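You operate a simulated robot arm through the tools that you are given. There is no shell and no other tool. Be economical: measure what you need, move in short steps, check, and stop when the job is done.

The job below is to be done with a simulated robot arm. You get a single attempt, and the scene is never put back.

## Task
Clamp the guide bar, rub off the burr, release it and lay it in the tray.
Fine: purple pad; put it back. What is to be rubbed or washed off counts as gone when no trace of it is left.
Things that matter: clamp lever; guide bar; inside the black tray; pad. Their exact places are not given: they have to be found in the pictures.

Only the result counts: the job must be done as asked and must still hold three seconds after the hand-in. Knocking over, shifting, dropping, spilling or breaking anything else fails it.

## Robot
A 7-joint arm with a two-finger gripper, hanging from a carriage that runs on a rail from [-963, -7] to [1517, 10] (x, y) and turns from -6.213 to 5.777 rad about z. Base frame: it is fixed where the carriage stands at the start and does not move with it; the origin is on the floor, on the carriage's upright axis, x ahead of it, y to its left, z up. Units: mm, rad, N and s.
With the tool pointing down near the work surface it reaches from about 320 to 740 mm from the robot's upright axis, wherever it stands. Its first joint turns from -2.496 to 2.496 rad. Places, roughly: clamp lever [800, -100, 800]; inside the black tray [900, -200, 800]; pad (8x6x5 cm) [1000, -100, 800]. Payload 1.37 kg.
Tool frame: the origin (TCP) lies between the finger pads and is the grasp point; the fingertips stand 16 mm ahead of it; z points along the fingers, y is the line along which they close. The gripper opens to 92 mm. The gripper's body begins 74 mm behind the TCP.
Orientation is that of the tool frame in the base frame, as [roll, pitch, yaw] about the fixed x, y, z axes, in that order (R = Rz(yaw) Ry(pitch) Rx(roll)). With the fingers straight down and closing along the base's y, the tool's x points along the base's -x, its y along +y and its z along -z.

## Interface
- The arm moves only by the tool step_arm. Its argument "steps" is a list that holds one entry, the list of rows, each a list of 7 numbers: the finger opening in mm, from 0 to 92, then the shift along the base's x, y, z in mm, then the turn, a rotation vector about the base's x, y, z in rad. In form: [[[hand, tx, ty, tz, ax, ay, az], ...]]. A call has 1 to 12 rows; each row is the pose to reach, as a shift and turn from the pose commanded when the call began. A row lasts 0.2 s, in which the tool goes at most 50 mm and 0.15 rad; a call with a longer step from one row to the next is refused whole, and so is a gripper value outside its range. A pose out of reach is approached as far as the arm can. The call stops where the force on the tool passes 40 N (or 10 N more than at its start, if that is more) or the arm is blocked; 0.2 s more then pass. The fingers move at their own pace and stop on an object; they squeeze with about 26 N. The grip force told is the motor's: it shows also when the fingers shut on nothing. Time passes only in rows, and 0.2 s behind the last, so rows that repeat a pose let the fingers close. The reply holds the time, the measured pose of the TCP, the force on the tool along the base axes, the opening and the grip force, in the units named above and with some noise, with the torque about the TCP (base axes, N m) and any sound that the robot's microphone picked up.
- Cameras (640 x 400 px; columns grow to the right, rows downward): "scene" is now at [289.4, -22.1, 1750.4]; the picture's right is [-0.22, -0.97, 0.00], its down [-0.86, 0.20, -0.47] and it looks along [0.46, -0.11, -0.88] (base axes); focal length 271 px, centre (320, 200). "wrist" rides on the gripper at [71, 19, -111] in the tool frame; the picture's right is [-0.26, 0.97, 0.00], its down [-0.78, -0.21, -0.59] and it looks along [-0.57, -0.15, 0.81] (tool axes); focal length 280 px, centre (320, 200).
- get_image(camera): a new picture of that camera. The clock stands still meanwhile.
- raise_lower(by): slides the trunk up (or, below 0, down) by that many mm; the arm and the scene camera ride with it, the base frame stays. It gives what a move gives, with no picture.
- roll_base(legs): drives the robot by 1 to 6 legs, each [ahead, left, turn to the left] in mm, mm and rad, along the robot's own axes; the way and the turn of a leg run together, so that a leg with both is an arc; at most 1500 mm and 3.142 rad a leg. The arm and the cameras ride along, it lands a little off, and it stops where it bumps. It keeps to its track: a leg is cut to what the track allows. It gives what a move gives.
- aim_head(pan, tilt): turns the head with the scene camera to pan (to the left, within 2.705 rad either way) and tilt (down, from -0.506 to 1.204), counted from straight ahead of the robot. It gives what a move gives.
- pixel_to_xyz(camera, pixels): for up to 12 pixels [column, row] of the newest picture of that camera ("zoom" is the newest enlarged one), the place [x, y, z] in the base frame of the surface seen there, good to about 2 mm, but the place of the scene camera against the robot may be out by one fixed shift of up to 18 mm in any direction. The clock stands still meanwhile.
- inspect(camera, box): a new picture of the part [left, top, right, bottom] of that camera's present view, enlarged. The clock stands still meanwhile.
- job_done(): hands the job in; it is judged then, once.

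Go step by step. Measure first, check grasps and placings, and put right what went wrong. The budget is 80 turns and 68 pictures, counting those below and the enlarged ones. Unless the task says otherwise, let go and move clear before handing in, and close with one line.

The tools are called after "Emit:" by a JSON object that holds its "fn" and its "kwargs". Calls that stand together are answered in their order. step_arm: Moves the arm, as the interface text tells. Its arguments: {"type":"object","properties":{"steps":{"type":"array","items":{"type":"array","items":{"type":"array","items":{"type":"number"}}}}},"required":["steps"]} The other tools are called the same way: raise_lower (by) slides the trunk up or down; roll_base (legs) drives the base; aim_head (pan, tilt) turns the head that bears the scene camera; get_image (camera) takes a picture; pixel_to_xyz (camera, pixels) gives the place of the surface under pixels of a picture; inspect (camera, box) takes an enlarged picture of a part of a camera's view; job_done () hands the job in.

At the start:

```text
time_s: 0.0
position: [798.7, 36.7, 1089.1]
tool_rot: [3.141, 0.0, 3.141]
wrist_force: [0.7, 0.1, 0.2]
ft_torque: [-0.01, -0.04, -0.02]
grip_width: 91.7
grasp_force: 0.1
trunk travel left (down, up): [-425.0, 156.0]
robot x, y, heading: [-0.7, -0.4, 0.001]
head pan, tilt: [-0.225, 1.079]
```

scene: 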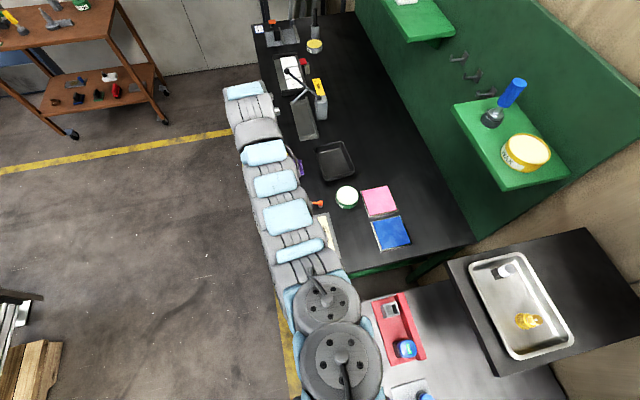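
wrist: 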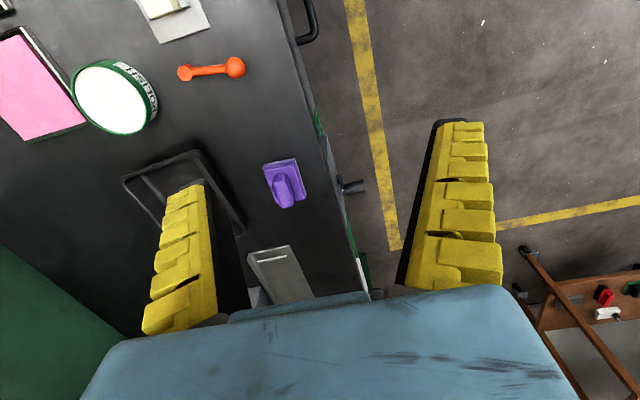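

The wrist picture shows an orange lever (210,70), a purple pad (285,185), the black tray (180,190), and something at (175,15) which may be the clamp with its plate. I'll measure and zoom.

Emit:
{"fn": "inspect", "kwargs": {"camera": "wrist", "box": [100, 0, 340, 150]}}

Emit:
{"fn": "pixel_to_xyz", "kwargs": {"camera": "wrist", "pixels": [[235, 66], [185, 72], [285, 185], [290, 185], [298, 160], [180, 10], [195, 35], [150, 180], [235, 230], [280, 275], [330, 130], [110, 95]]}}

Emit:
{"fn": "inspect", "kwargs": {"camera": "scene", "box": [250, 100, 430, 300]}}

```text
2.67 times, centred on (220, 75) of wrist
```

zoom: 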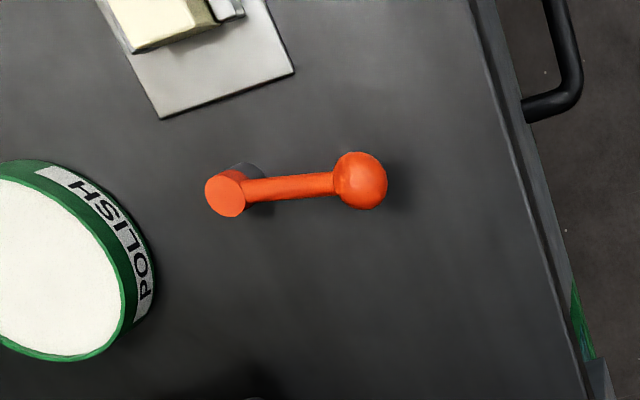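

```text
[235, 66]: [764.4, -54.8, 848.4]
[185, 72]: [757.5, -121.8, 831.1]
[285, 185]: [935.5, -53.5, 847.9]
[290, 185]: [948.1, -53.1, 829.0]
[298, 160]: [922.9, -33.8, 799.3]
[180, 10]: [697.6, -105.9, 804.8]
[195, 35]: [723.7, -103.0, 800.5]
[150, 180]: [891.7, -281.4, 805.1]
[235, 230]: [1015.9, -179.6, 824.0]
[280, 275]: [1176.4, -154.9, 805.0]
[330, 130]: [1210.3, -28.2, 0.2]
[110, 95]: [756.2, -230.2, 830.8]
```

```text
2.00 times, centred on (340, 200) of scene
```

zoom: 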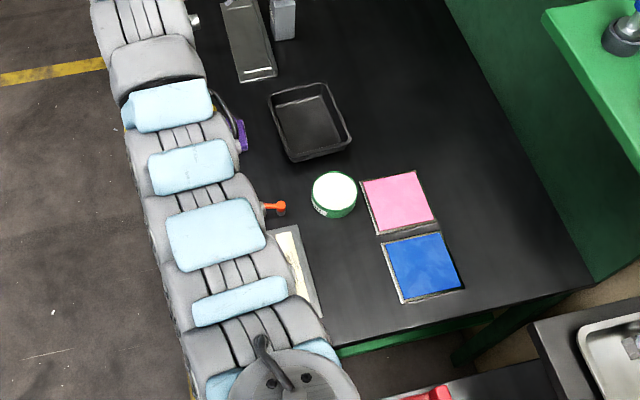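

The clamp plate starts near x≈720, y≈-105, and the bar lies further back, hidden in both views. I'll roll back 200 mm and look again.

Emit:
{"fn": "roll_base", "kwargs": {"legs": [[-200, 0, 0]]}}

Emit:
{"fn": "get_image", "kwargs": {"camera": "wrist"}}

Emit:
{"fn": "inspect", "kwargs": {"camera": "wrist", "box": [120, 0, 360, 150]}}

```text
time_s: 1.6
position: [597.2, 30.4, 1088.3]
tool_rot: [-3.141, -0.001, 3.136]
wrist_force: [0.0, -0.4, 0.6]
ft_torque: [0.03, 0.01, 0.03]
grip_width: 91.6
grasp_force: 0.1
trunk travel left (down, up): [-425.0, 156.0]
robot x, y, heading: [-199.5, -2.8, -0.006]
head pan, tilt: [-0.225, 1.079]
```

```text
63 pictures are left
```

wrist: 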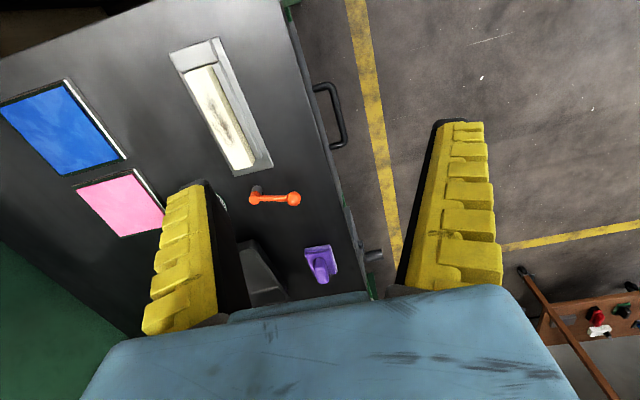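

```text
2.67 times, centred on (240, 75) of wrist
```

zoom: 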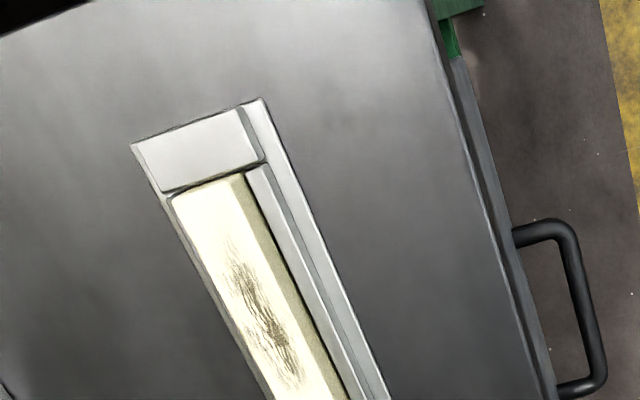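

The bar sits in a fixture at wrist (185..255, 65..170) with dark scratches on its cream top, and the lever is at (275,198). I'll measure the bar and zoom on the rest.

Emit:
{"fn": "pixel_to_xyz", "kwargs": {"camera": "wrist", "pixels": [[190, 73], [210, 68], [235, 167], [252, 162], [222, 120], [172, 53], [217, 40], [240, 175], [272, 165], [262, 155], [212, 80], [225, 90]]}}

Emit:
{"fn": "inspect", "kwargs": {"camera": "wrist", "box": [170, 80, 330, 220]}}

Emit:
{"fn": "pixel_to_xyz", "kwargs": {"camera": "zoom", "pixels": [[320, 200]]}}

Emit:
{"fn": "inspect", "kwargs": {"camera": "wrist", "box": [280, 220, 400, 300]}}

```text
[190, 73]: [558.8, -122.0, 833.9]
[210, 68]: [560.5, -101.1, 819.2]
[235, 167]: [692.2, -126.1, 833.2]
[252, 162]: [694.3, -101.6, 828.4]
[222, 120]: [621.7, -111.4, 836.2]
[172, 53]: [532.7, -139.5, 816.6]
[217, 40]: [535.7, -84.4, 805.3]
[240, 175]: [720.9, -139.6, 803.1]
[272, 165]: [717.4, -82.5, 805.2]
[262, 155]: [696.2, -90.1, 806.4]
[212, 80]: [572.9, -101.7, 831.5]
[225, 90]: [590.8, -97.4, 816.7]
```

```text
2.86 times, centred on (250, 150) of wrist
```

zoom: 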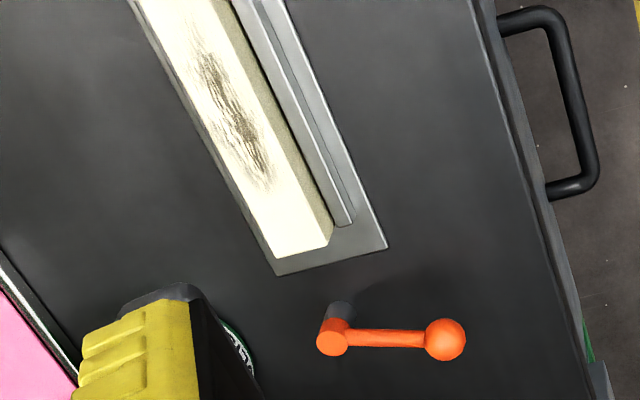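

```text
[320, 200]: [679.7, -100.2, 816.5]
```

```text
5.00 times, centred on (340, 260) of wrist
```

zoom: 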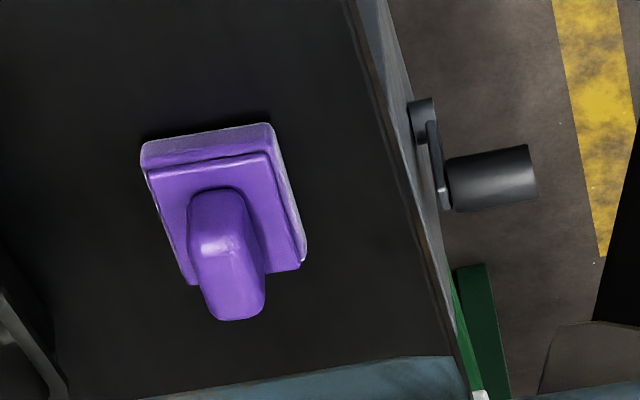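

The bar spans x 557–697, y≈-127..-100, with its top at z≈834. The lever pivots near (757,-122) with its knob at (764,-55). I'll go closer to see the lever mechanism.

Emit:
{"fn": "step_arm", "kwargs": {"steps": [[[92, 20, -20, -30, 0, 0, 0], [92, 40, -40, -60, 0, 0, 0], [92, 60, -60, -90, 0, 0, 0], [92, 70, -80, -110, 0, 0, 0], [92, 70, -90, -120, 0, 0, 0]]]}}

Emit:
{"fn": "get_image", "kwargs": {"camera": "wrist"}}

```text
time_s: 2.8
position: [600.8, -52.0, 994.2]
tool_rot: [3.14, -0.001, 3.14]
wrist_force: [0.5, 2.4, 0.3]
ft_torque: [-0.2, 0.01, 0.0]
grip_width: 92.0
grasp_force: 0.0
out of reach, approached as far as the arm can: row 2, 3, 4, 5
trunk travel left (down, up): [-425.0, 156.0]
robot x, y, heading: [-202.8, -0.8, -0.004]
head pan, tilt: [-0.225, 1.079]
```

```text
59 pictures are left
```

wrist: 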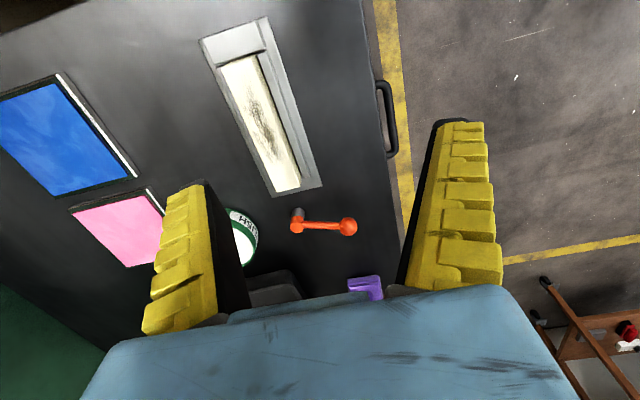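

Reach near the table ends at about 740 mm from the axis, so the robot should stand near x≈230 to reach the bar, lever, pad and tray. I'll retract the arm first, then drive.

Emit:
{"fn": "step_arm", "kwargs": {"steps": [[[92, -40, 0, 20, 0, 0, 0], [92, -80, 0, 40, 0, 0, 0], [92, -120, 0, 60, 0, 0, 0], [92, -160, 0, 80, 0, 0, 0], [92, -200, 0, 100, 0, 0, 0], [92, -240, 0, 120, 0, 0, 0], [92, -280, 0, 130, 0, 0, 0], [92, -320, 0, 130, 0, 0, 0], [92, -360, 0, 130, 0, 0, 0]]]}}

Emit:
{"fn": "roll_base", "kwargs": {"legs": [[430, 0, 0]]}}

Emit:
{"fn": "get_image", "kwargs": {"camera": "wrist"}}

```text
time_s: 4.8
position: [450.5, -67.0, 969.1]
tool_rot: [-3.14, -0.007, 3.137]
wrist_force: [-0.1, 0.3, 0.2]
ft_torque: [0.07, 0.03, 0.02]
grip_width: 91.9
grasp_force: 0.1
out of reach, approached as far as the arm can: row 3, 4, 5, 6, 7, 8, 9
trunk travel left (down, up): [-425.0, 156.0]
robot x, y, heading: [-202.7, 0.1, -0.011]
head pan, tilt: [-0.225, 1.079]
```

```text
time_s: 7.5
position: [895.8, -65.9, 971.1]
tool_rot: [-3.141, -0.007, 3.132]
wrist_force: [0.6, -0.3, -0.1]
ft_torque: [-0.04, 0.01, 0.02]
grip_width: 91.7
grasp_force: 0.1
trunk travel left (down, up): [-425.0, 156.0]
robot x, y, heading: [245.2, -0.4, -0.014]
head pan, tilt: [-0.225, 1.079]
```

```text
58 pictures are left
```

wrist: 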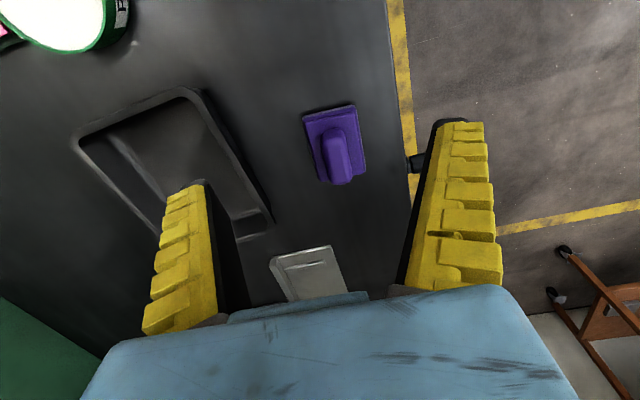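

The pad is in clear view at wrist (335,145) and the tray at (175,160). I'll measure both.

Emit:
{"fn": "inspect", "kwargs": {"camera": "wrist", "box": [260, 80, 420, 200]}}

Emit:
{"fn": "pixel_to_xyz", "kwargs": {"camera": "zoom", "pixels": [[175, 150], [370, 90], [420, 355], [255, 395], [265, 230], [320, 200], [325, 385], [285, 395], [370, 380]]}}

Emit:
{"fn": "pixel_to_xyz", "kwargs": {"camera": "wrist", "pixels": [[85, 150], [185, 92], [268, 218], [170, 150], [140, 210], [220, 160], [245, 230], [190, 170], [410, 165]]}}

```text
3.33 times, centred on (340, 140) of wrist
```

zoom: 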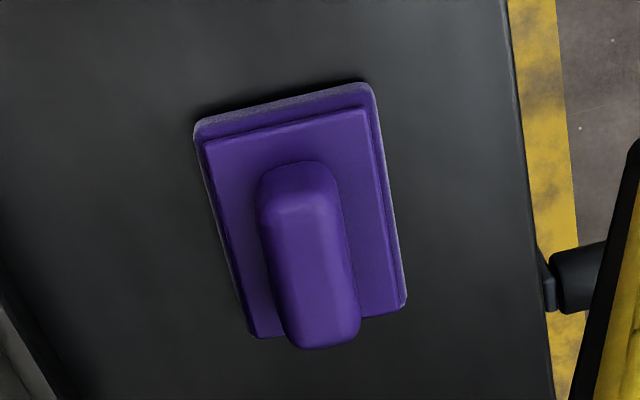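

```text
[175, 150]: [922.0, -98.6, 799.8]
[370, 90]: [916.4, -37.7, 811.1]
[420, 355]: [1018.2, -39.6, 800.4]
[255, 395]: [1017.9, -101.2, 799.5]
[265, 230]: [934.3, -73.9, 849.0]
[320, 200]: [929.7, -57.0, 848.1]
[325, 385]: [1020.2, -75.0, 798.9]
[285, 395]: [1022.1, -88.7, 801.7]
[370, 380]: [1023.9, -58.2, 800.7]
```

```text
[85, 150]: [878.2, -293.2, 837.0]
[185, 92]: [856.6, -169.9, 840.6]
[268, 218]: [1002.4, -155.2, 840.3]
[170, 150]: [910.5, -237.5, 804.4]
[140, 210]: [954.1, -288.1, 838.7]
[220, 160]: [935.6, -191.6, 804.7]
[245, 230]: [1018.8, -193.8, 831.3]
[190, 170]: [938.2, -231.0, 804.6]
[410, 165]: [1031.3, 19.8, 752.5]
```

The pad base begins near x≈916 and its handle top is at z≈849. I need the handle extents.

Emit:
{"fn": "pixel_to_xyz", "kwargs": {"camera": "zoom", "pixels": [[270, 220], [330, 205], [290, 325], [352, 315], [318, 270], [320, 335], [230, 200], [365, 150], [390, 280], [265, 320], [205, 140], [395, 295]]}}

```text
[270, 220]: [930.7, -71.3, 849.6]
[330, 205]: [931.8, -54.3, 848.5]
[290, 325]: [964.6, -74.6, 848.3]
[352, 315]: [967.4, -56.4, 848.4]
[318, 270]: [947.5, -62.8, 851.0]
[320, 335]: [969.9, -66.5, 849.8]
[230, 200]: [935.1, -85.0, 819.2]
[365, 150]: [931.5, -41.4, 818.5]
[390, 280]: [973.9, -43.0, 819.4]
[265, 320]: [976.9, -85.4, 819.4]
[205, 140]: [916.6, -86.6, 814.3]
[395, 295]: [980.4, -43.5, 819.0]
```

The pad's handle runs along x, centred at about (948,-64) with its top at 850. Next I'll retract to look closely at the lever.

Emit:
{"fn": "step_arm", "kwargs": {"steps": [[[92, -40, 0, -5, 0, 0, 0], [92, -80, 0, -10, 0, 0, 0], [92, -120, 0, -10, 0, 0, 0], [92, -160, 0, -10, 0, 0, 0], [92, -200, -15, -10, 0, 0, 0], [92, -220, -25, -10, 0, 0, 0]]]}}

Emit:
{"fn": "get_image", "kwargs": {"camera": "wrist"}}

```text
time_s: 8.9
position: [884.4, -100.5, 964.0]
tool_rot: [3.141, -0.006, 3.13]
wrist_force: [0.6, 0.6, -0.6]
ft_torque: [0.02, -0.01, -0.03]
grip_width: 92.3
grasp_force: 0.0
out of reach, approached as far as the arm can: row 1, 2, 3, 4, 5, 6
trunk travel left (down, up): [-425.0, 156.0]
robot x, y, heading: [243.6, 3.9, -0.009]
head pan, tilt: [-0.225, 1.079]
```

```text
56 pictures are left
```

wrist: 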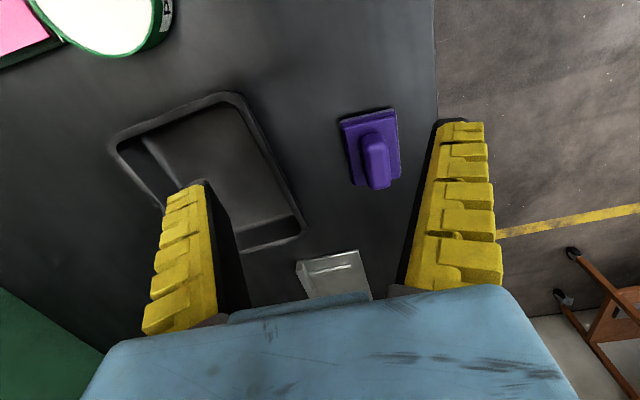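

High up the arm can't fold in, so I'll raise the trunk 150, then lower the tool and retract.

Emit:
{"fn": "raise_lower", "kwargs": {"by": 150}}

Emit:
{"fn": "step_arm", "kwargs": {"steps": [[[92, 0, 0, -40, 0, 0, 0], [92, 0, 0, -80, 0, 0, 0], [92, -20, 0, -120, 0, 0, 0], [92, -60, 0, -140, 0, 0, 0], [92, -100, 0, -145, 0, 0, 0], [92, -140, 0, -145, 0, 0, 0], [92, -180, 0, -145, 0, 0, 0], [92, -210, 0, -145, 0, 0, 0], [92, -210, 0, -145, 0, 0, 0]]]}}

Emit:
{"fn": "get_image", "kwargs": {"camera": "wrist"}}

```text
time_s: 10.7
position: [884.3, -102.1, 1114.5]
tool_rot: [-3.141, -0.007, 3.132]
wrist_force: [0.2, -0.2, 0.4]
ft_torque: [0.02, -0.01, -0.01]
grip_width: 92.0
grasp_force: 0.0
trunk travel left (down, up): [-575.0, 6.0]
robot x, y, heading: [244.9, 0.3, -0.014]
head pan, tilt: [-0.225, 1.079]
```

```text
time_s: 12.7
position: [721.2, -116.9, 919.0]
tool_rot: [-3.141, -0.006, 3.131]
wrist_force: [0.2, -0.4, 1.0]
ft_torque: [-0.05, -0.02, -0.06]
grip_width: 91.5
grasp_force: 0.1
out of reach, approached as far as the arm can: row 6, 7, 8, 9
trunk travel left (down, up): [-575.0, 6.0]
robot x, y, heading: [245.4, -1.1, -0.011]
head pan, tilt: [-0.225, 1.079]
```

```text
55 pictures are left
```

wrist: 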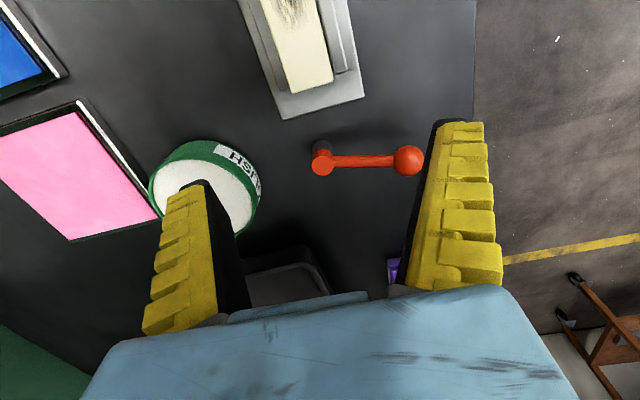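

The lever is in clear view at (322,160)–(407,160). I'll zoom to see its mechanism.

Emit:
{"fn": "inspect", "kwargs": {"camera": "wrist", "box": [260, 60, 460, 200]}}

Emit:
{"fn": "pixel_to_xyz", "kwargs": {"camera": "wrist", "pixels": [[322, 163], [407, 158], [330, 162], [365, 160], [390, 160], [323, 148], [310, 65], [345, 100], [340, 60], [300, 95], [330, 85], [280, 110]]}}

```text
2.86 times, centred on (360, 130) of wrist
```

zoom: 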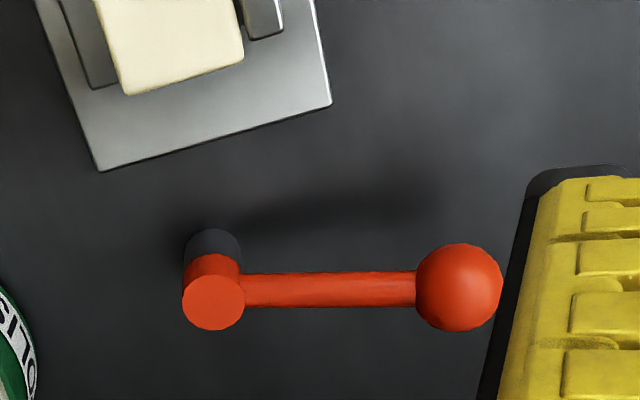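

```text
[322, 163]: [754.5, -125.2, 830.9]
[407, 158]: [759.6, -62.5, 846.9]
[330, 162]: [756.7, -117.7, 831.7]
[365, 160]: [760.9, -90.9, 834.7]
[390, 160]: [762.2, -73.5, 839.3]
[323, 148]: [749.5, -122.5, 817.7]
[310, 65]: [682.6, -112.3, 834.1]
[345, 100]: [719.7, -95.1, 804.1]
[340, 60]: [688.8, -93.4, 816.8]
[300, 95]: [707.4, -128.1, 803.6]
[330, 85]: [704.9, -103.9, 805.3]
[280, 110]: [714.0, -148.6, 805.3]
```

The lever turns on a vertical post at (755,-124). A swing towards the fixture would hit the bar, so clamping should be a clockwise swing towards +x. I'll close the fingers and move beside the knob, checking how the commanded pose relates to the measured one.

Emit:
{"fn": "step_arm", "kwargs": {"steps": [[[40, 0, 20, 0, 0, 0, 0], [0, 0, 40, -10, 0, 0, 0], [0, 0, 40, -10, 0, 0, 0]]]}}

```text
time_s: 13.4
position: [719.6, -76.6, 908.8]
tool_rot: [-3.14, -0.007, 3.132]
wrist_force: [0.0, 0.3, -0.1]
ft_torque: [0.01, 0.03, -0.01]
grip_width: 0.0
grasp_force: 25.6
out of reach, approached as far as the arm can: row 1
trunk travel left (down, up): [-575.0, 6.0]
robot x, y, heading: [243.3, 1.0, -0.013]
head pan, tilt: [-0.225, 1.079]
```

The shifts count from the reached pose, which is what I need. I'll go down behind the knob.

Emit:
{"fn": "step_arm", "kwargs": {"steps": [[[0, -4, 15, 0, 0, 0, 0], [0, -4, 15, -35, 0, 0, 0], [0, -4, 15, -70, 0, 0, 0]]]}}

Emit:
{"fn": "get_image", "kwargs": {"camera": "wrist"}}

```text
time_s: 14.2
position: [716.7, -59.2, 839.7]
tool_rot: [3.14, -0.009, 3.133]
wrist_force: [-0.6, -0.7, 0.7]
ft_torque: [0.03, 0.01, 0.02]
grip_width: 0.1
grasp_force: 26.0
trunk travel left (down, up): [-575.0, 6.0]
robot x, y, heading: [247.2, -0.6, -0.002]
head pan, tilt: [-0.225, 1.079]
```

```text
53 pictures are left
```

wrist: 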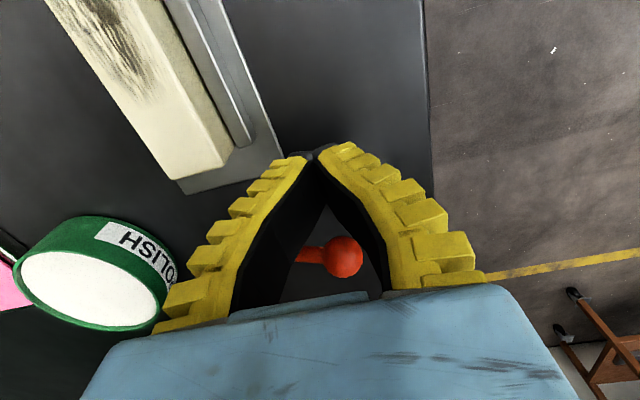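

The closed fingers stand behind the knob. I'll sweep it clockwise along its arc, the first half now.

Emit:
{"fn": "step_arm", "kwargs": {"steps": [[[0, 16.6, -0.3, 0, 0, 0, 0], [0, 26.5, 2.2, 0, 0, 0, -0.15], [0, 36.6, 3.2, 0, 0, 0, -0.3], [0, 46.8, 2.7, 0, 0, 0, -0.45], [0, 56.8, 0.6, 0, 0, 0, -0.6]]]}}

Emit:
{"fn": "get_image", "kwargs": {"camera": "wrist"}}

```text
time_s: 15.4
position: [774.4, -61.8, 838.6]
tool_rot: [-3.141, -0.005, 2.53]
wrist_force: [0.5, 0.2, -0.7]
ft_torque: [0.0, -0.03, 0.0]
grip_width: 0.2
grasp_force: 26.1
trunk travel left (down, up): [-575.0, 6.0]
robot x, y, heading: [244.7, 3.1, -0.012]
head pan, tilt: [-0.225, 1.079]
```

```text
52 pictures are left
```

wrist: 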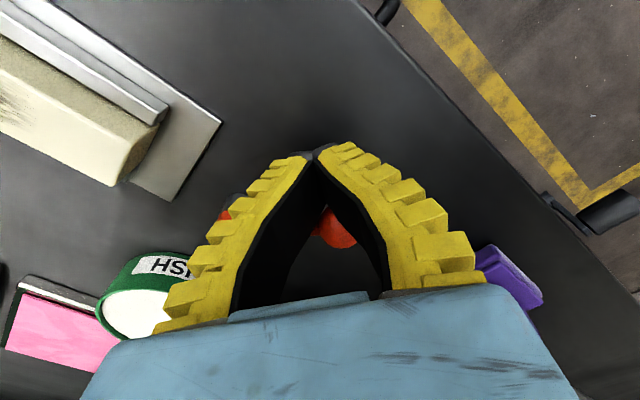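

The lever moves easily. I'll continue the sweep.

Emit:
{"fn": "step_arm", "kwargs": {"steps": [[[0, 9.6, -3.5, 0, 0, 0, -0.15], [0, 18.5, -8.4, 0, 0, 0, -0.3], [0, 26.7, -14.5, 0, 0, 0, -0.45], [0, 33.8, -21.8, 0, 0, 0, -0.6], [0, 39.7, -30.1, 0, 0, 0, -0.75], [0, 43.5, -37.4, 0, 0, 0, -0.87]]]}}

Emit:
{"fn": "get_image", "kwargs": {"camera": "wrist"}}

```text
time_s: 16.9
position: [816.9, -96.9, 836.0]
tool_rot: [3.14, -0.008, 1.662]
wrist_force: [0.9, 1.3, -0.2]
ft_torque: [0.02, -0.02, -0.04]
grip_width: 0.0
grasp_force: 26.0
trunk travel left (down, up): [-575.0, 6.0]
robot x, y, heading: [243.3, -0.1, -0.018]
head pan, tilt: [-0.225, 1.079]
```

```text
51 pictures are left
```

wrist: 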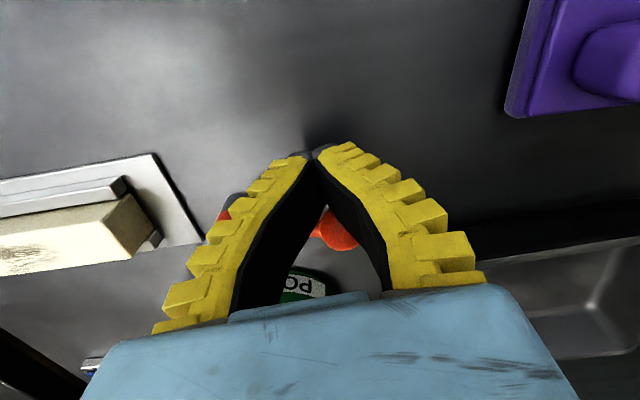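

There's no end stop and no sound yet. I'll push a little further to feel for one.

Emit:
{"fn": "step_arm", "kwargs": {"steps": [[[0, 3.5, -8.5, 0, 0, 0, -0.15], [0, 5.5, -18.5, 0, 0, 0, -0.3]]]}}

Emit:
{"fn": "get_image", "kwargs": {"camera": "wrist"}}

```text
time_s: 17.5
position: [820.5, -97.0, 835.3]
tool_rot: [-3.133, -0.02, 1.395]
wrist_force: [-2.2, 24.4, 6.2]
ft_torque: [-0.12, 0.02, 0.12]
grip_width: 0.2
grasp_force: 25.7
trunk travel left (down, up): [-575.0, 6.0]
robot x, y, heading: [241.0, 0.6, -0.002]
head pan, tilt: [-0.225, 1.079]
stopped in row 2: the force on the tool passed its limit at 44 N (the readings are from after the stop); the commanded pose is now the measured one
```

```text
50 pictures are left
```

wrist: 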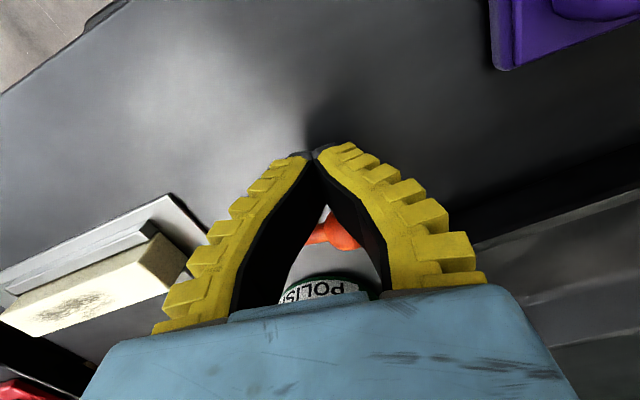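

The lever hit a firm stop at 90° (44 N), so it is clamped. I'll back off, rise, and turn back while moving over the pad.

Emit:
{"fn": "step_arm", "kwargs": {"steps": [[[0, 0, 20, 0, 0, 0, 0], [0, 0, 25, 30, 0, 0, 0.14], [0, 0, 28, 65, 0, 0, 0.28], [0, 15, 28, 95, 0, 0, 0.42], [0, 40, 30, 95, 0, 0, 0.56], [20, 65, 30, 95, 0, 0, 0.7], [40, 90, 33, 95, 0, 0, 0.84], [60, 115, 33, 95, 0, 0, 0.98], [60, 120, 33, 95, 0, 0, 1.12], [60, 122, 33, 95, 0, 0, 1.26], [60, 124, 33, 95, 0, 0, 1.4], [60, 127, 33, 95, 0, 0, 1.54]]]}}

Emit:
{"fn": "step_arm", "kwargs": {"steps": [[[60, 0, 0, 0, 0, 0, 0.135], [60, 0, 0, 0, 0, 0, 0.135]]]}}

Emit:
{"fn": "get_image", "kwargs": {"camera": "wrist"}}

Emit:
{"fn": "inspect", "kwargs": {"camera": "scene", "box": [250, 100, 430, 300]}}

```text
time_s: 20.1
position: [938.1, -72.2, 938.6]
tool_rot: [-3.137, -0.01, 2.883]
wrist_force: [1.2, 0.0, 1.1]
ft_torque: [-0.01, 0.07, 0.02]
grip_width: 62.6
grasp_force: 1.7
out of reach, approached as far as the arm can: row 10, 11, 12
trunk travel left (down, up): [-575.0, 6.0]
robot x, y, heading: [243.5, 0.6, -0.009]
head pan, tilt: [-0.225, 1.079]
```

```text
time_s: 20.7
position: [934.0, -72.7, 938.1]
tool_rot: [-3.136, -0.011, 3.064]
wrist_force: [0.2, 0.2, 0.8]
ft_torque: [-0.02, 0.01, 0.02]
grip_width: 62.6
grasp_force: 1.2
trunk travel left (down, up): [-575.0, 6.0]
robot x, y, heading: [242.4, 1.5, -0.004]
head pan, tilt: [-0.225, 1.079]
```

```text
49 pictures are left
```

wrist: 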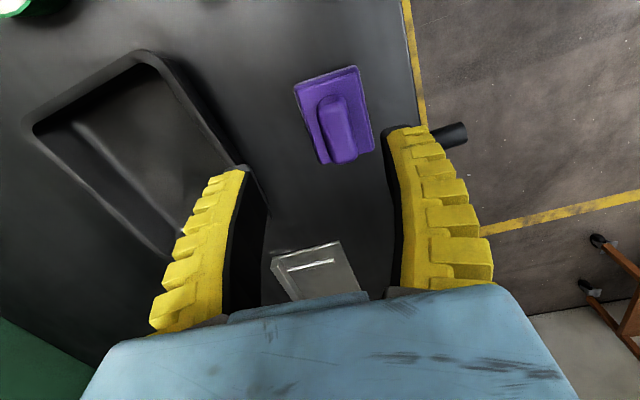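

```text
2.00 times, centred on (340, 200) of scene
```

zoom: 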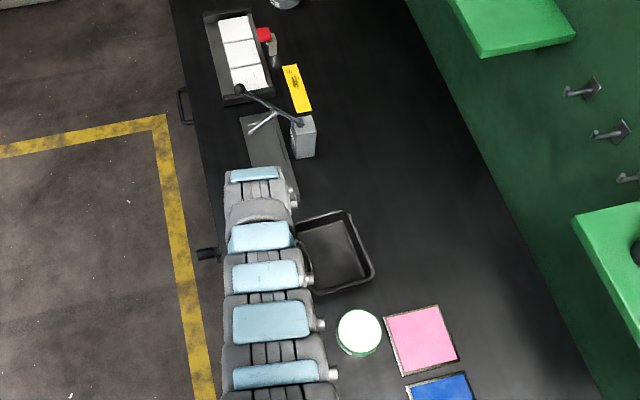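

The robot is near its limit here, but reach improves lower down. I'll re-measure the handle from this view.

Emit:
{"fn": "inspect", "kwargs": {"camera": "wrist", "box": [270, 50, 400, 180]}}

Emit:
{"fn": "pixel_to_xyz", "kwargs": {"camera": "wrist", "pixels": [[323, 108], [340, 104], [333, 155], [352, 150], [336, 125], [298, 85], [355, 68], [312, 150], [372, 145], [331, 98]]}}

```text
3.08 times, centred on (335, 115) of wrist
```

zoom: 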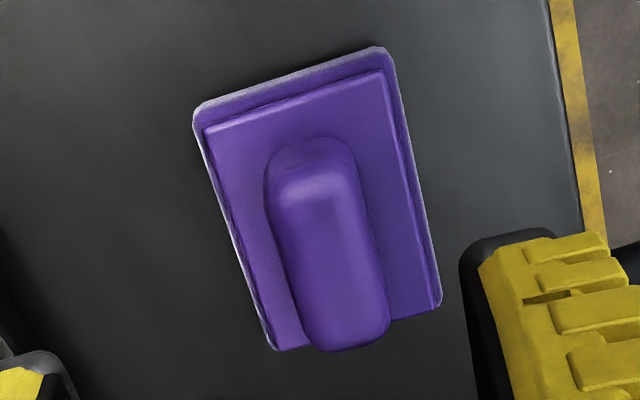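

```text
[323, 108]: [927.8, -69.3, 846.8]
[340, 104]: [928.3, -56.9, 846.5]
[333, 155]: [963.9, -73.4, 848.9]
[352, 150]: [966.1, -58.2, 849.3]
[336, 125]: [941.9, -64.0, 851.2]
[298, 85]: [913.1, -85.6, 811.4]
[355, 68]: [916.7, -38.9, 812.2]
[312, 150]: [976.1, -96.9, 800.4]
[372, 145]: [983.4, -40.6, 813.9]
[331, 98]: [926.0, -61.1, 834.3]
```

The handle centre is (949,-65), yaw about -0.07, matching the tool yaw of 3.064. I'll descend to TCP z≈840.

Emit:
{"fn": "step_arm", "kwargs": {"steps": [[[60, 4, 3, -35, 0, 0, 0], [60, 15, 7, -70, 0, 0, 0], [60, 15, 7, -97, 0, 0, 0], [60, 15, 7, -97, 0, 0, 0]]]}}

Emit:
{"fn": "get_image", "kwargs": {"camera": "wrist"}}

```text
time_s: 21.7
position: [911.9, -59.9, 895.5]
tool_rot: [-3.136, -0.01, 3.064]
wrist_force: [1.1, -0.8, 0.9]
ft_torque: [-0.02, 0.05, 0.01]
grip_width: 62.7
grasp_force: 1.6
out of reach, approached as far as the arm can: row 1, 2, 3, 4
trunk travel left (down, up): [-575.0, 6.0]
robot x, y, heading: [246.7, -0.6, -0.006]
head pan, tilt: [-0.225, 1.079]
```

```text
46 pictures are left
```

wrist: 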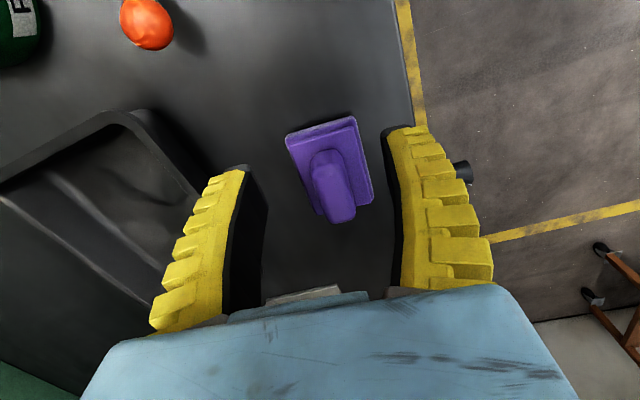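

With the trunk raised the reach shrinks lower down, so I'll retract a little and drive 90 mm ahead.

Emit:
{"fn": "step_arm", "kwargs": {"steps": [[[60, -25, 0, 10, 0, 0, 0], [60, -60, 0, 15, 0, 0, 0]]]}}

Emit:
{"fn": "roll_base", "kwargs": {"legs": [[90, 0, 0]]}}

```text
time_s: 22.3
position: [855.3, -59.8, 911.1]
tool_rot: [-3.137, -0.007, 3.063]
wrist_force: [5.0, -0.9, 5.2]
ft_torque: [0.08, 0.53, 0.01]
grip_width: 62.7
grasp_force: 1.8
trunk travel left (down, up): [-575.0, 6.0]
robot x, y, heading: [242.3, 0.6, -0.007]
head pan, tilt: [-0.225, 1.079]
```

```text
time_s: 23.4
position: [941.7, -58.9, 908.6]
tool_rot: [-3.137, -0.014, 3.062]
wrist_force: [0.4, 0.4, 0.6]
ft_torque: [-0.01, 0.0, -0.05]
grip_width: 62.3
grasp_force: 1.6
trunk travel left (down, up): [-575.0, 6.0]
robot x, y, heading: [337.8, 2.7, -0.008]
head pan, tilt: [-0.225, 1.079]
```

Now r≈610. I'll descend onto the handle.

Emit:
{"fn": "step_arm", "kwargs": {"steps": [[[60, 7, -6, -25, 0, 0, 0], [60, 7, -6, -50, 0, 0, 0], [60, 7, -6, -68, 0, 0, 0], [60, 7, -6, -68, 0, 0, 0]]]}}

Emit:
{"fn": "get_image", "kwargs": {"camera": "wrist"}}

```text
time_s: 24.4
position: [948.6, -64.6, 841.4]
tool_rot: [-3.138, -0.013, 3.063]
wrist_force: [-0.1, 0.1, 0.2]
ft_torque: [-0.02, 0.0, 0.01]
grip_width: 62.4
grasp_force: 1.7
trunk travel left (down, up): [-575.0, 6.0]
robot x, y, heading: [338.1, 1.2, -0.007]
head pan, tilt: [-0.225, 1.079]
```

```text
45 pictures are left
```

wrist: 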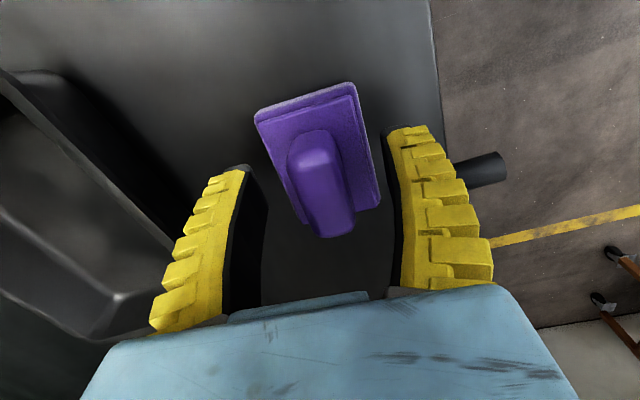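

The handle lies at (320,180), right at the TCP's projection. I'll close.

Emit:
{"fn": "step_arm", "kwargs": {"steps": [[[10, 0, 0, 0, 0, 0, 0], [10, 0, 0, 0, 0, 0, 0], [5, 0, 0, 0, 0, 0, 0], [0, 0, 0, 0, 0, 0, 0], [0, 0, 0, 0, 0, 0, 0]]]}}

Emit:
{"fn": "step_arm", "kwargs": {"steps": [[[0, 0, 0, 30, 0, 0, 0], [0, 0, 0, 60, 0, 0, 0], [0, 0, 0, 70, 0, 0, 0]]]}}

Emit:
{"fn": "get_image", "kwargs": {"camera": "wrist"}}

```text
time_s: 25.6
position: [946.8, -63.0, 843.4]
tool_rot: [-3.136, -0.012, 3.065]
wrist_force: [-4.6, 1.4, 14.0]
ft_torque: [0.01, 0.09, 0.12]
grip_width: 18.3
grasp_force: 26.3
trunk travel left (down, up): [-575.0, 6.0]
robot x, y, heading: [333.8, 3.4, -0.01]
head pan, tilt: [-0.225, 1.079]
```

```text
time_s: 26.4
position: [949.1, -63.3, 912.3]
tool_rot: [-3.135, -0.013, 3.063]
wrist_force: [0.3, 0.2, -0.8]
ft_torque: [0.0, 0.02, 0.0]
grip_width: 14.1
grasp_force: 26.3
trunk travel left (down, up): [-575.0, 6.0]
robot x, y, heading: [336.3, 4.5, -0.01]
head pan, tilt: [-0.225, 1.079]
```

```text
44 pictures are left
```

wrist: 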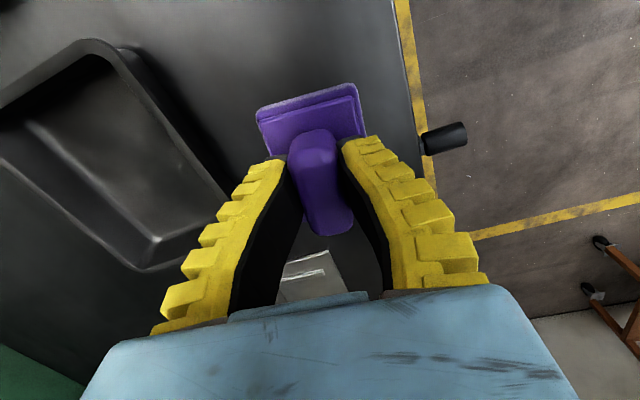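

The pad seems lifted. I'll verify its height and where its bottom is relative to the TCP.

Emit:
{"fn": "pixel_to_xyz", "kwargs": {"camera": "wrist", "pixels": [[318, 150], [280, 120], [355, 115], [262, 118], [350, 87], [320, 215], [270, 150]]}}

Emit:
{"fn": "inspect", "kwargs": {"camera": "wrist", "box": [240, 70, 400, 250]}}

```text
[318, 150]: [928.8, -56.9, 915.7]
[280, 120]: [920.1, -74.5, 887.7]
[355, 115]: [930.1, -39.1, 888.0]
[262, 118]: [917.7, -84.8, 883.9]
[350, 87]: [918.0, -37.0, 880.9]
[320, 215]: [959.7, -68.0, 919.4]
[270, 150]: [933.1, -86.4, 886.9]
```

```text
2.22 times, centred on (320, 160) of wrist
```

zoom: 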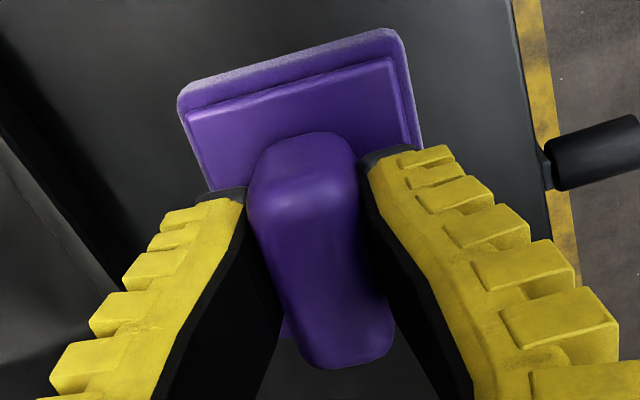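

The pad is held, with its bottom about 43 mm below the TCP. I'll drive back 275 mm to work on the bar.

Emit:
{"fn": "roll_base", "kwargs": {"legs": [[-275, 0, 0]]}}

Emit:
{"fn": "step_arm", "kwargs": {"steps": [[[0, -10, 0, 10, 0, 0, 0], [0, -20, 0, 20, 0, 0, 0]]]}}

Emit:
{"fn": "get_image", "kwargs": {"camera": "wrist"}}

Emit:
{"fn": "inspect", "kwargs": {"camera": "scene", "box": [230, 80, 430, 300]}}

```text
time_s: 28.3
position: [672.5, -67.7, 912.2]
tool_rot: [-3.137, -0.012, 3.057]
wrist_force: [0.4, 0.2, -0.9]
ft_torque: [0.01, 0.02, 0.02]
grip_width: 13.9
grasp_force: 25.8
trunk travel left (down, up): [-575.0, 6.0]
robot x, y, heading: [59.8, -1.3, -0.009]
head pan, tilt: [-0.225, 1.079]
```

```text
time_s: 28.9
position: [651.8, -68.6, 932.9]
tool_rot: [-3.136, -0.013, 3.057]
wrist_force: [0.4, 0.6, -0.4]
ft_torque: [-0.01, 0.03, -0.02]
grip_width: 13.9
grasp_force: 26.2
trunk travel left (down, up): [-575.0, 6.0]
robot x, y, heading: [62.6, 1.9, -0.011]
head pan, tilt: [-0.225, 1.079]
```

```text
42 pictures are left
```

wrist: 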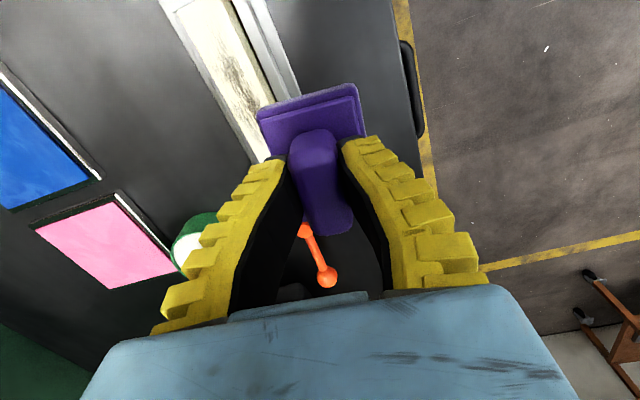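

```text
1.82 times, centred on (330, 190) of scene
```

zoom: 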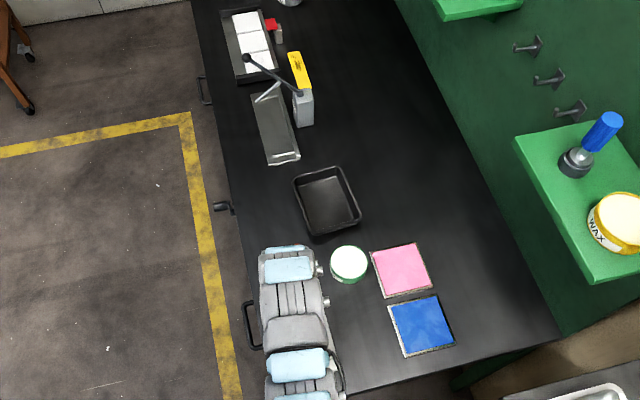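

The bar's burr is visible at about (232,65). I'll measure its extent and the bar position after clamping.

Emit:
{"fn": "inspect", "kwargs": {"camera": "wrist", "box": [150, 0, 330, 165]}}

Emit:
{"fn": "pixel_to_xyz", "kwargs": {"camera": "wrist", "pixels": [[218, 35], [235, 35], [250, 105], [260, 95], [232, 65], [200, 20], [245, 130], [262, 150], [225, 10], [268, 30], [225, 90], [266, 88]]}}

```text
2.42 times, centred on (240, 82) of wrist
```

zoom: 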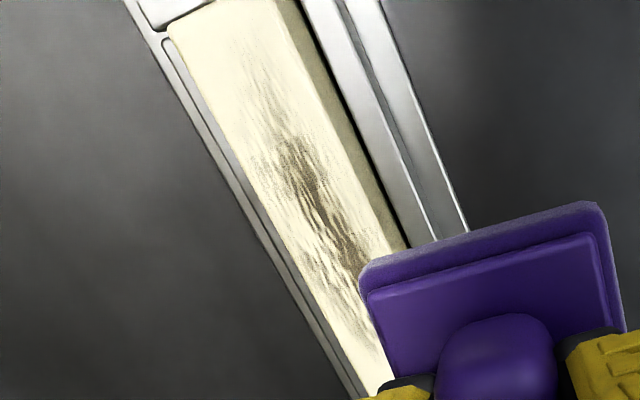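

```text
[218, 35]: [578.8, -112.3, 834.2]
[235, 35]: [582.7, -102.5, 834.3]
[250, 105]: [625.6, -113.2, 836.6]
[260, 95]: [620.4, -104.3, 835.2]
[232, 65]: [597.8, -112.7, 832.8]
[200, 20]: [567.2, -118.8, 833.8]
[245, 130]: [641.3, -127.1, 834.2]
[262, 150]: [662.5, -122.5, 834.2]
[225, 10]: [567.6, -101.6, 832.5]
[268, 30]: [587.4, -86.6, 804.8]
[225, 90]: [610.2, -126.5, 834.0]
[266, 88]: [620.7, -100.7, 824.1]
```

The burr spans x≈578–660 across the bar's width, centred at y≈-114, with the top at 834. I'll move over it and lower to contact, expected at TCP z≈877.

Emit:
{"fn": "step_arm", "kwargs": {"steps": [[[0, -16, -22, -10, 0, 0, 0], [0, -32, -45, -25, 0, 0, 0], [0, -32, -45, -40, 0, 0, 0], [0, -32, -45, -48, 0, 0, 0], [0, -32, -45, -52, 0, 0, 0], [0, -32, -45, -55, 0, 0, 0]]]}}

Emit:
{"fn": "get_image", "kwargs": {"camera": "wrist"}}

```text
time_s: 30.3
position: [621.1, -112.2, 878.4]
tool_rot: [-3.138, -0.013, 3.058]
wrist_force: [0.4, 0.7, -0.3]
ft_torque: [-0.01, -0.02, 0.0]
grip_width: 13.9
grasp_force: 26.0
trunk travel left (down, up): [-575.0, 6.0]
robot x, y, heading: [61.1, 0.3, -0.008]
head pan, tilt: [-0.225, 1.079]
```

```text
39 pictures are left
```

wrist: 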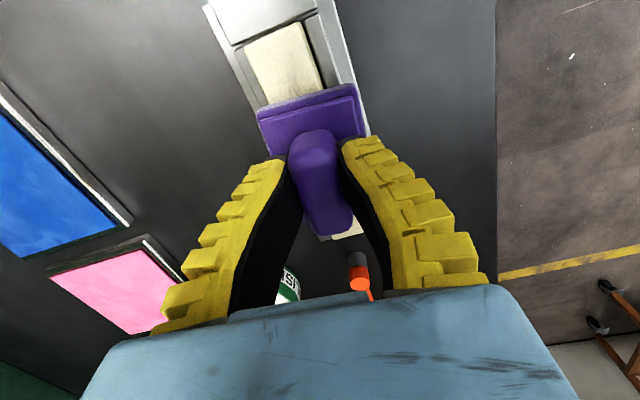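

Just above contact now. I'll press down in 2 mm steps.

Emit:
{"fn": "step_arm", "kwargs": {"steps": [[[0, 0, 0, -1, 0, 0, 0], [0, 0, 0, -2, 0, 0, 0], [0, 0, 0, -3, 0, 0, 0]]]}}

```text
time_s: 31.1
position: [620.9, -112.8, 876.2]
tool_rot: [-3.138, -0.014, 3.059]
wrist_force: [-6.5, 2.1, 15.6]
ft_torque: [0.04, 0.07, 0.01]
grip_width: 20.0
grasp_force: 25.9
trunk travel left (down, up): [-575.0, 6.0]
robot x, y, heading: [64.1, -0.4, -0.011]
head pan, tilt: [-0.225, 1.079]
```

Contact at 15 N. I'll rub back and forth along the bar, holding depth.

Emit:
{"fn": "step_arm", "kwargs": {"steps": [[[0, 20, 0, 0, 0, 0, 0], [0, 35, 0, 0, 0, 0, 0], [0, 10, 0, 0, 0, 0, 0], [0, -15, 0, 0, 0, 0, 0], [0, -35, 0, 0, 0, 0, 0], [0, -10, 0, 0, 0, 0, 0], [0, 15, 0, 0, 0, 0, 0], [0, 35, 0, 0, 0, 0, 0], [0, 10, 0, 0, 0, 0, 0], [0, -15, 0, 0, 0, 0, 0], [0, -35, 0, 0, 0, 0, 0], [0, 0, 0, 0, 0, 0, 0]]]}}

Emit:
{"fn": "get_image", "kwargs": {"camera": "wrist"}}

```text
time_s: 33.7
position: [621.1, -111.8, 871.4]
tool_rot: [-3.138, -0.015, 3.058]
wrist_force: [2.6, 0.8, 9.5]
ft_torque: [-0.01, 0.23, -0.06]
grip_width: 16.9
grasp_force: 26.2
trunk travel left (down, up): [-575.0, 6.0]
robot x, y, heading: [61.0, -0.7, -0.016]
head pan, tilt: [-0.225, 1.079]
```

```text
38 pictures are left
```

wrist: 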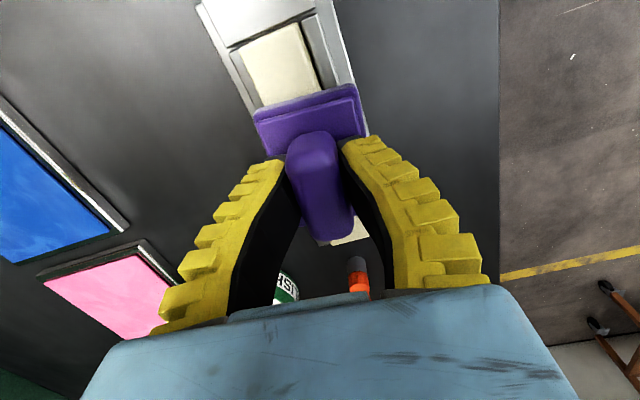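

The exposed far end already looks clean. I'll lift and shift towards +y to inspect.

Emit:
{"fn": "step_arm", "kwargs": {"steps": [[[0, 0, 0, 30, 0, 0, 0], [0, 15, 25, 50, 0, 0, 0], [0, 30, 50, 60, 0, 0, 0], [0, 40, 60, 60, 0, 0, 0]]]}}

Emit:
{"fn": "get_image", "kwargs": {"camera": "wrist"}}

Emit:
{"fn": "inspect", "kwargs": {"camera": "wrist", "box": [150, 0, 330, 165]}}

```text
time_s: 34.7
position: [661.1, -55.3, 932.9]
tool_rot: [-3.136, -0.013, 3.058]
wrist_force: [-0.1, -0.1, -0.2]
ft_torque: [-0.01, 0.0, 0.03]
grip_width: 13.9
grasp_force: 26.1
trunk travel left (down, up): [-575.0, 6.0]
robot x, y, heading: [58.6, 1.0, -0.011]
head pan, tilt: [-0.225, 1.079]
```

```text
37 pictures are left
```

wrist: 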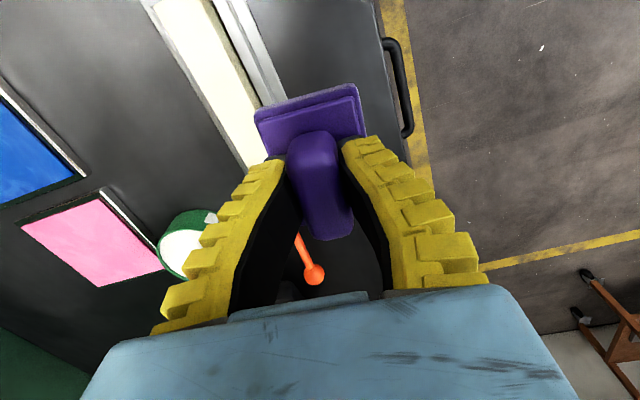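

```text
2.42 times, centred on (240, 82) of wrist
```

zoom: 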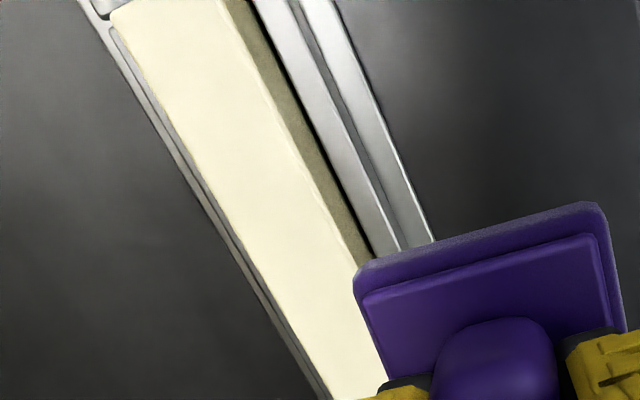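

The bar looks clean where visible. I'll zoom tighter to check for faint traces.

Emit:
{"fn": "inspect", "kwargs": {"camera": "wrist", "box": [180, 0, 260, 80]}}

Emit:
{"fn": "inspect", "kwargs": {"camera": "wrist", "box": [210, 70, 290, 170]}}

```text
5.00 times, centred on (220, 40) of wrist
```

zoom: 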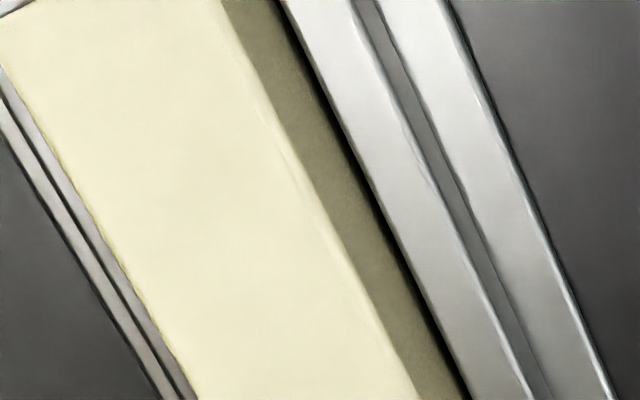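

```text
4.00 times, centred on (250, 120) of wrist
```

zoom: 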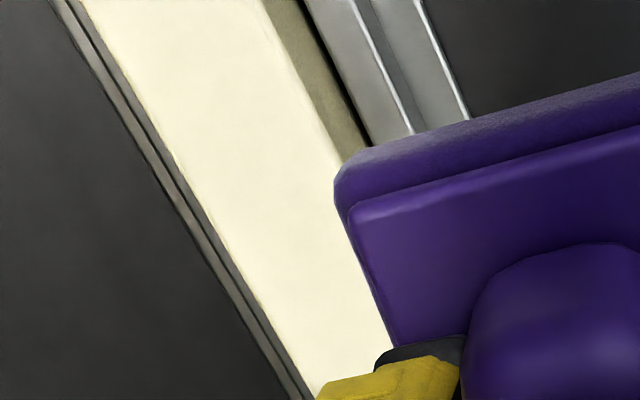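

There may be a very faint line at the bar's +y edge near x≈585. I'll rub once more to be sure.

Emit:
{"fn": "step_arm", "kwargs": {"steps": [[[0, -25, -30, -20, 0, 0, 0], [0, -50, -56, -45, 0, 0, 0], [0, -50, -56, -58, 0, 0, 0], [0, -50, -56, -62, 0, 0, 0], [0, -50, -56, -64, 0, 0, 0]]]}}

Emit:
{"fn": "step_arm", "kwargs": {"steps": [[[0, -15, 0, 0, 0, 0, 0], [0, -30, 3, 0, 0, 0, 0], [0, -10, 3, 0, 0, 0, 0], [0, 15, 3, 0, 0, 0, 0], [0, 40, 3, 0, 0, 0, 0], [0, 15, -3, 0, 0, 0, 0], [0, -10, -3, 0, 0, 0, 0], [0, -30, -3, 0, 0, 0, 0], [0, -5, 0, 0, 0, 0, 0], [0, 20, 0, 0, 0, 0, 0], [0, 45, 0, 0, 0, 0, 0], [0, 20, 0, 0, 0, 0, 0]]]}}

Emit:
{"fn": "step_arm", "kwargs": {"steps": [[[0, 0, 0, 30, 0, 0, 0], [0, 15, 25, 50, 0, 0, 0], [0, 30, 50, 60, 0, 0, 0], [0, 40, 70, 60, 0, 0, 0]]]}}

Emit:
{"fn": "inspect", "kwargs": {"camera": "wrist", "box": [130, 0, 310, 165]}}

```text
time_s: 35.9
position: [610.9, -109.4, 869.8]
tool_rot: [-3.136, -0.013, 3.057]
wrist_force: [-7.6, -0.9, 18.5]
ft_torque: [0.07, 0.47, 0.0]
grip_width: 20.8
grasp_force: 25.5
trunk travel left (down, up): [-575.0, 6.0]
robot x, y, heading: [58.7, 1.1, -0.018]
head pan, tilt: [-0.225, 1.079]
```

```text
time_s: 38.5
position: [633.4, -110.9, 869.7]
tool_rot: [-3.138, -0.011, 3.058]
wrist_force: [2.3, 0.7, 8.9]
ft_torque: [0.03, 0.16, 0.03]
grip_width: 16.7
grasp_force: 26.0
trunk travel left (down, up): [-575.0, 6.0]
robot x, y, heading: [58.8, 2.1, -0.012]
head pan, tilt: [-0.225, 1.079]
```

```text
time_s: 39.5
position: [673.7, -38.0, 928.1]
tool_rot: [-3.136, -0.014, 3.057]
wrist_force: [0.0, -0.6, -0.1]
ft_torque: [0.04, 0.01, -0.01]
grip_width: 13.9
grasp_force: 25.5
trunk travel left (down, up): [-575.0, 6.0]
robot x, y, heading: [57.1, -1.4, -0.008]
head pan, tilt: [-0.225, 1.079]
```

```text
2.42 times, centred on (220, 82) of wrist
```

zoom: 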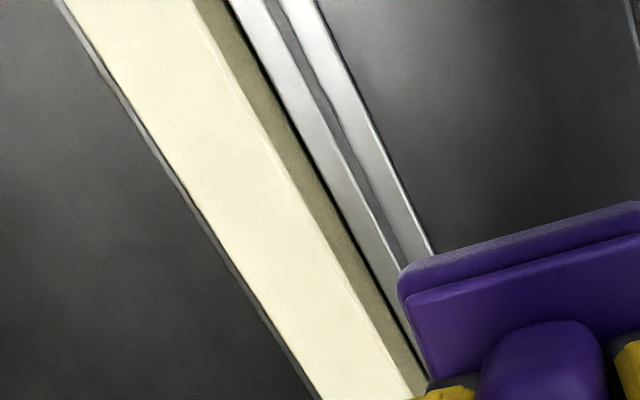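

The burr is gone. I'll drive ahead to put the pad back.

Emit:
{"fn": "roll_base", "kwargs": {"legs": [[280, 0, 0]]}}

Emit:
{"fn": "get_image", "kwargs": {"camera": "wrist"}}

Emit:
{"fn": "pixel_to_xyz", "kwargs": {"camera": "wrist", "pixels": [[318, 150], [280, 120], [355, 115], [262, 118], [350, 87], [320, 215], [270, 150]]}}

```text
time_s: 41.5
position: [950.9, -32.8, 927.7]
tool_rot: [-3.137, -0.012, 3.066]
wrist_force: [0.0, 0.4, -0.2]
ft_torque: [-0.03, -0.01, 0.01]
grip_width: 13.9
grasp_force: 25.6
trunk travel left (down, up): [-575.0, 6.0]
robot x, y, heading: [338.5, -2.7, -0.007]
head pan, tilt: [-0.225, 1.079]
```

```text
32 pictures are left
```

wrist: 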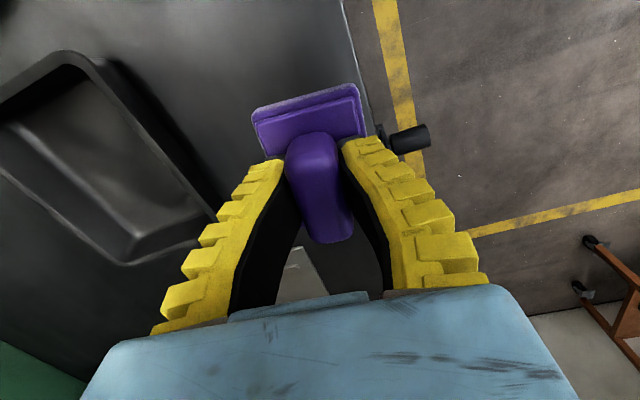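

```text
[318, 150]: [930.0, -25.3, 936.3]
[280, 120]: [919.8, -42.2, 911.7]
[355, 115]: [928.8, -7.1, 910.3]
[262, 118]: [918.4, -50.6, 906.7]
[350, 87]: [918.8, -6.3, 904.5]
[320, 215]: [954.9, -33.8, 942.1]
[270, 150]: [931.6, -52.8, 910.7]
```

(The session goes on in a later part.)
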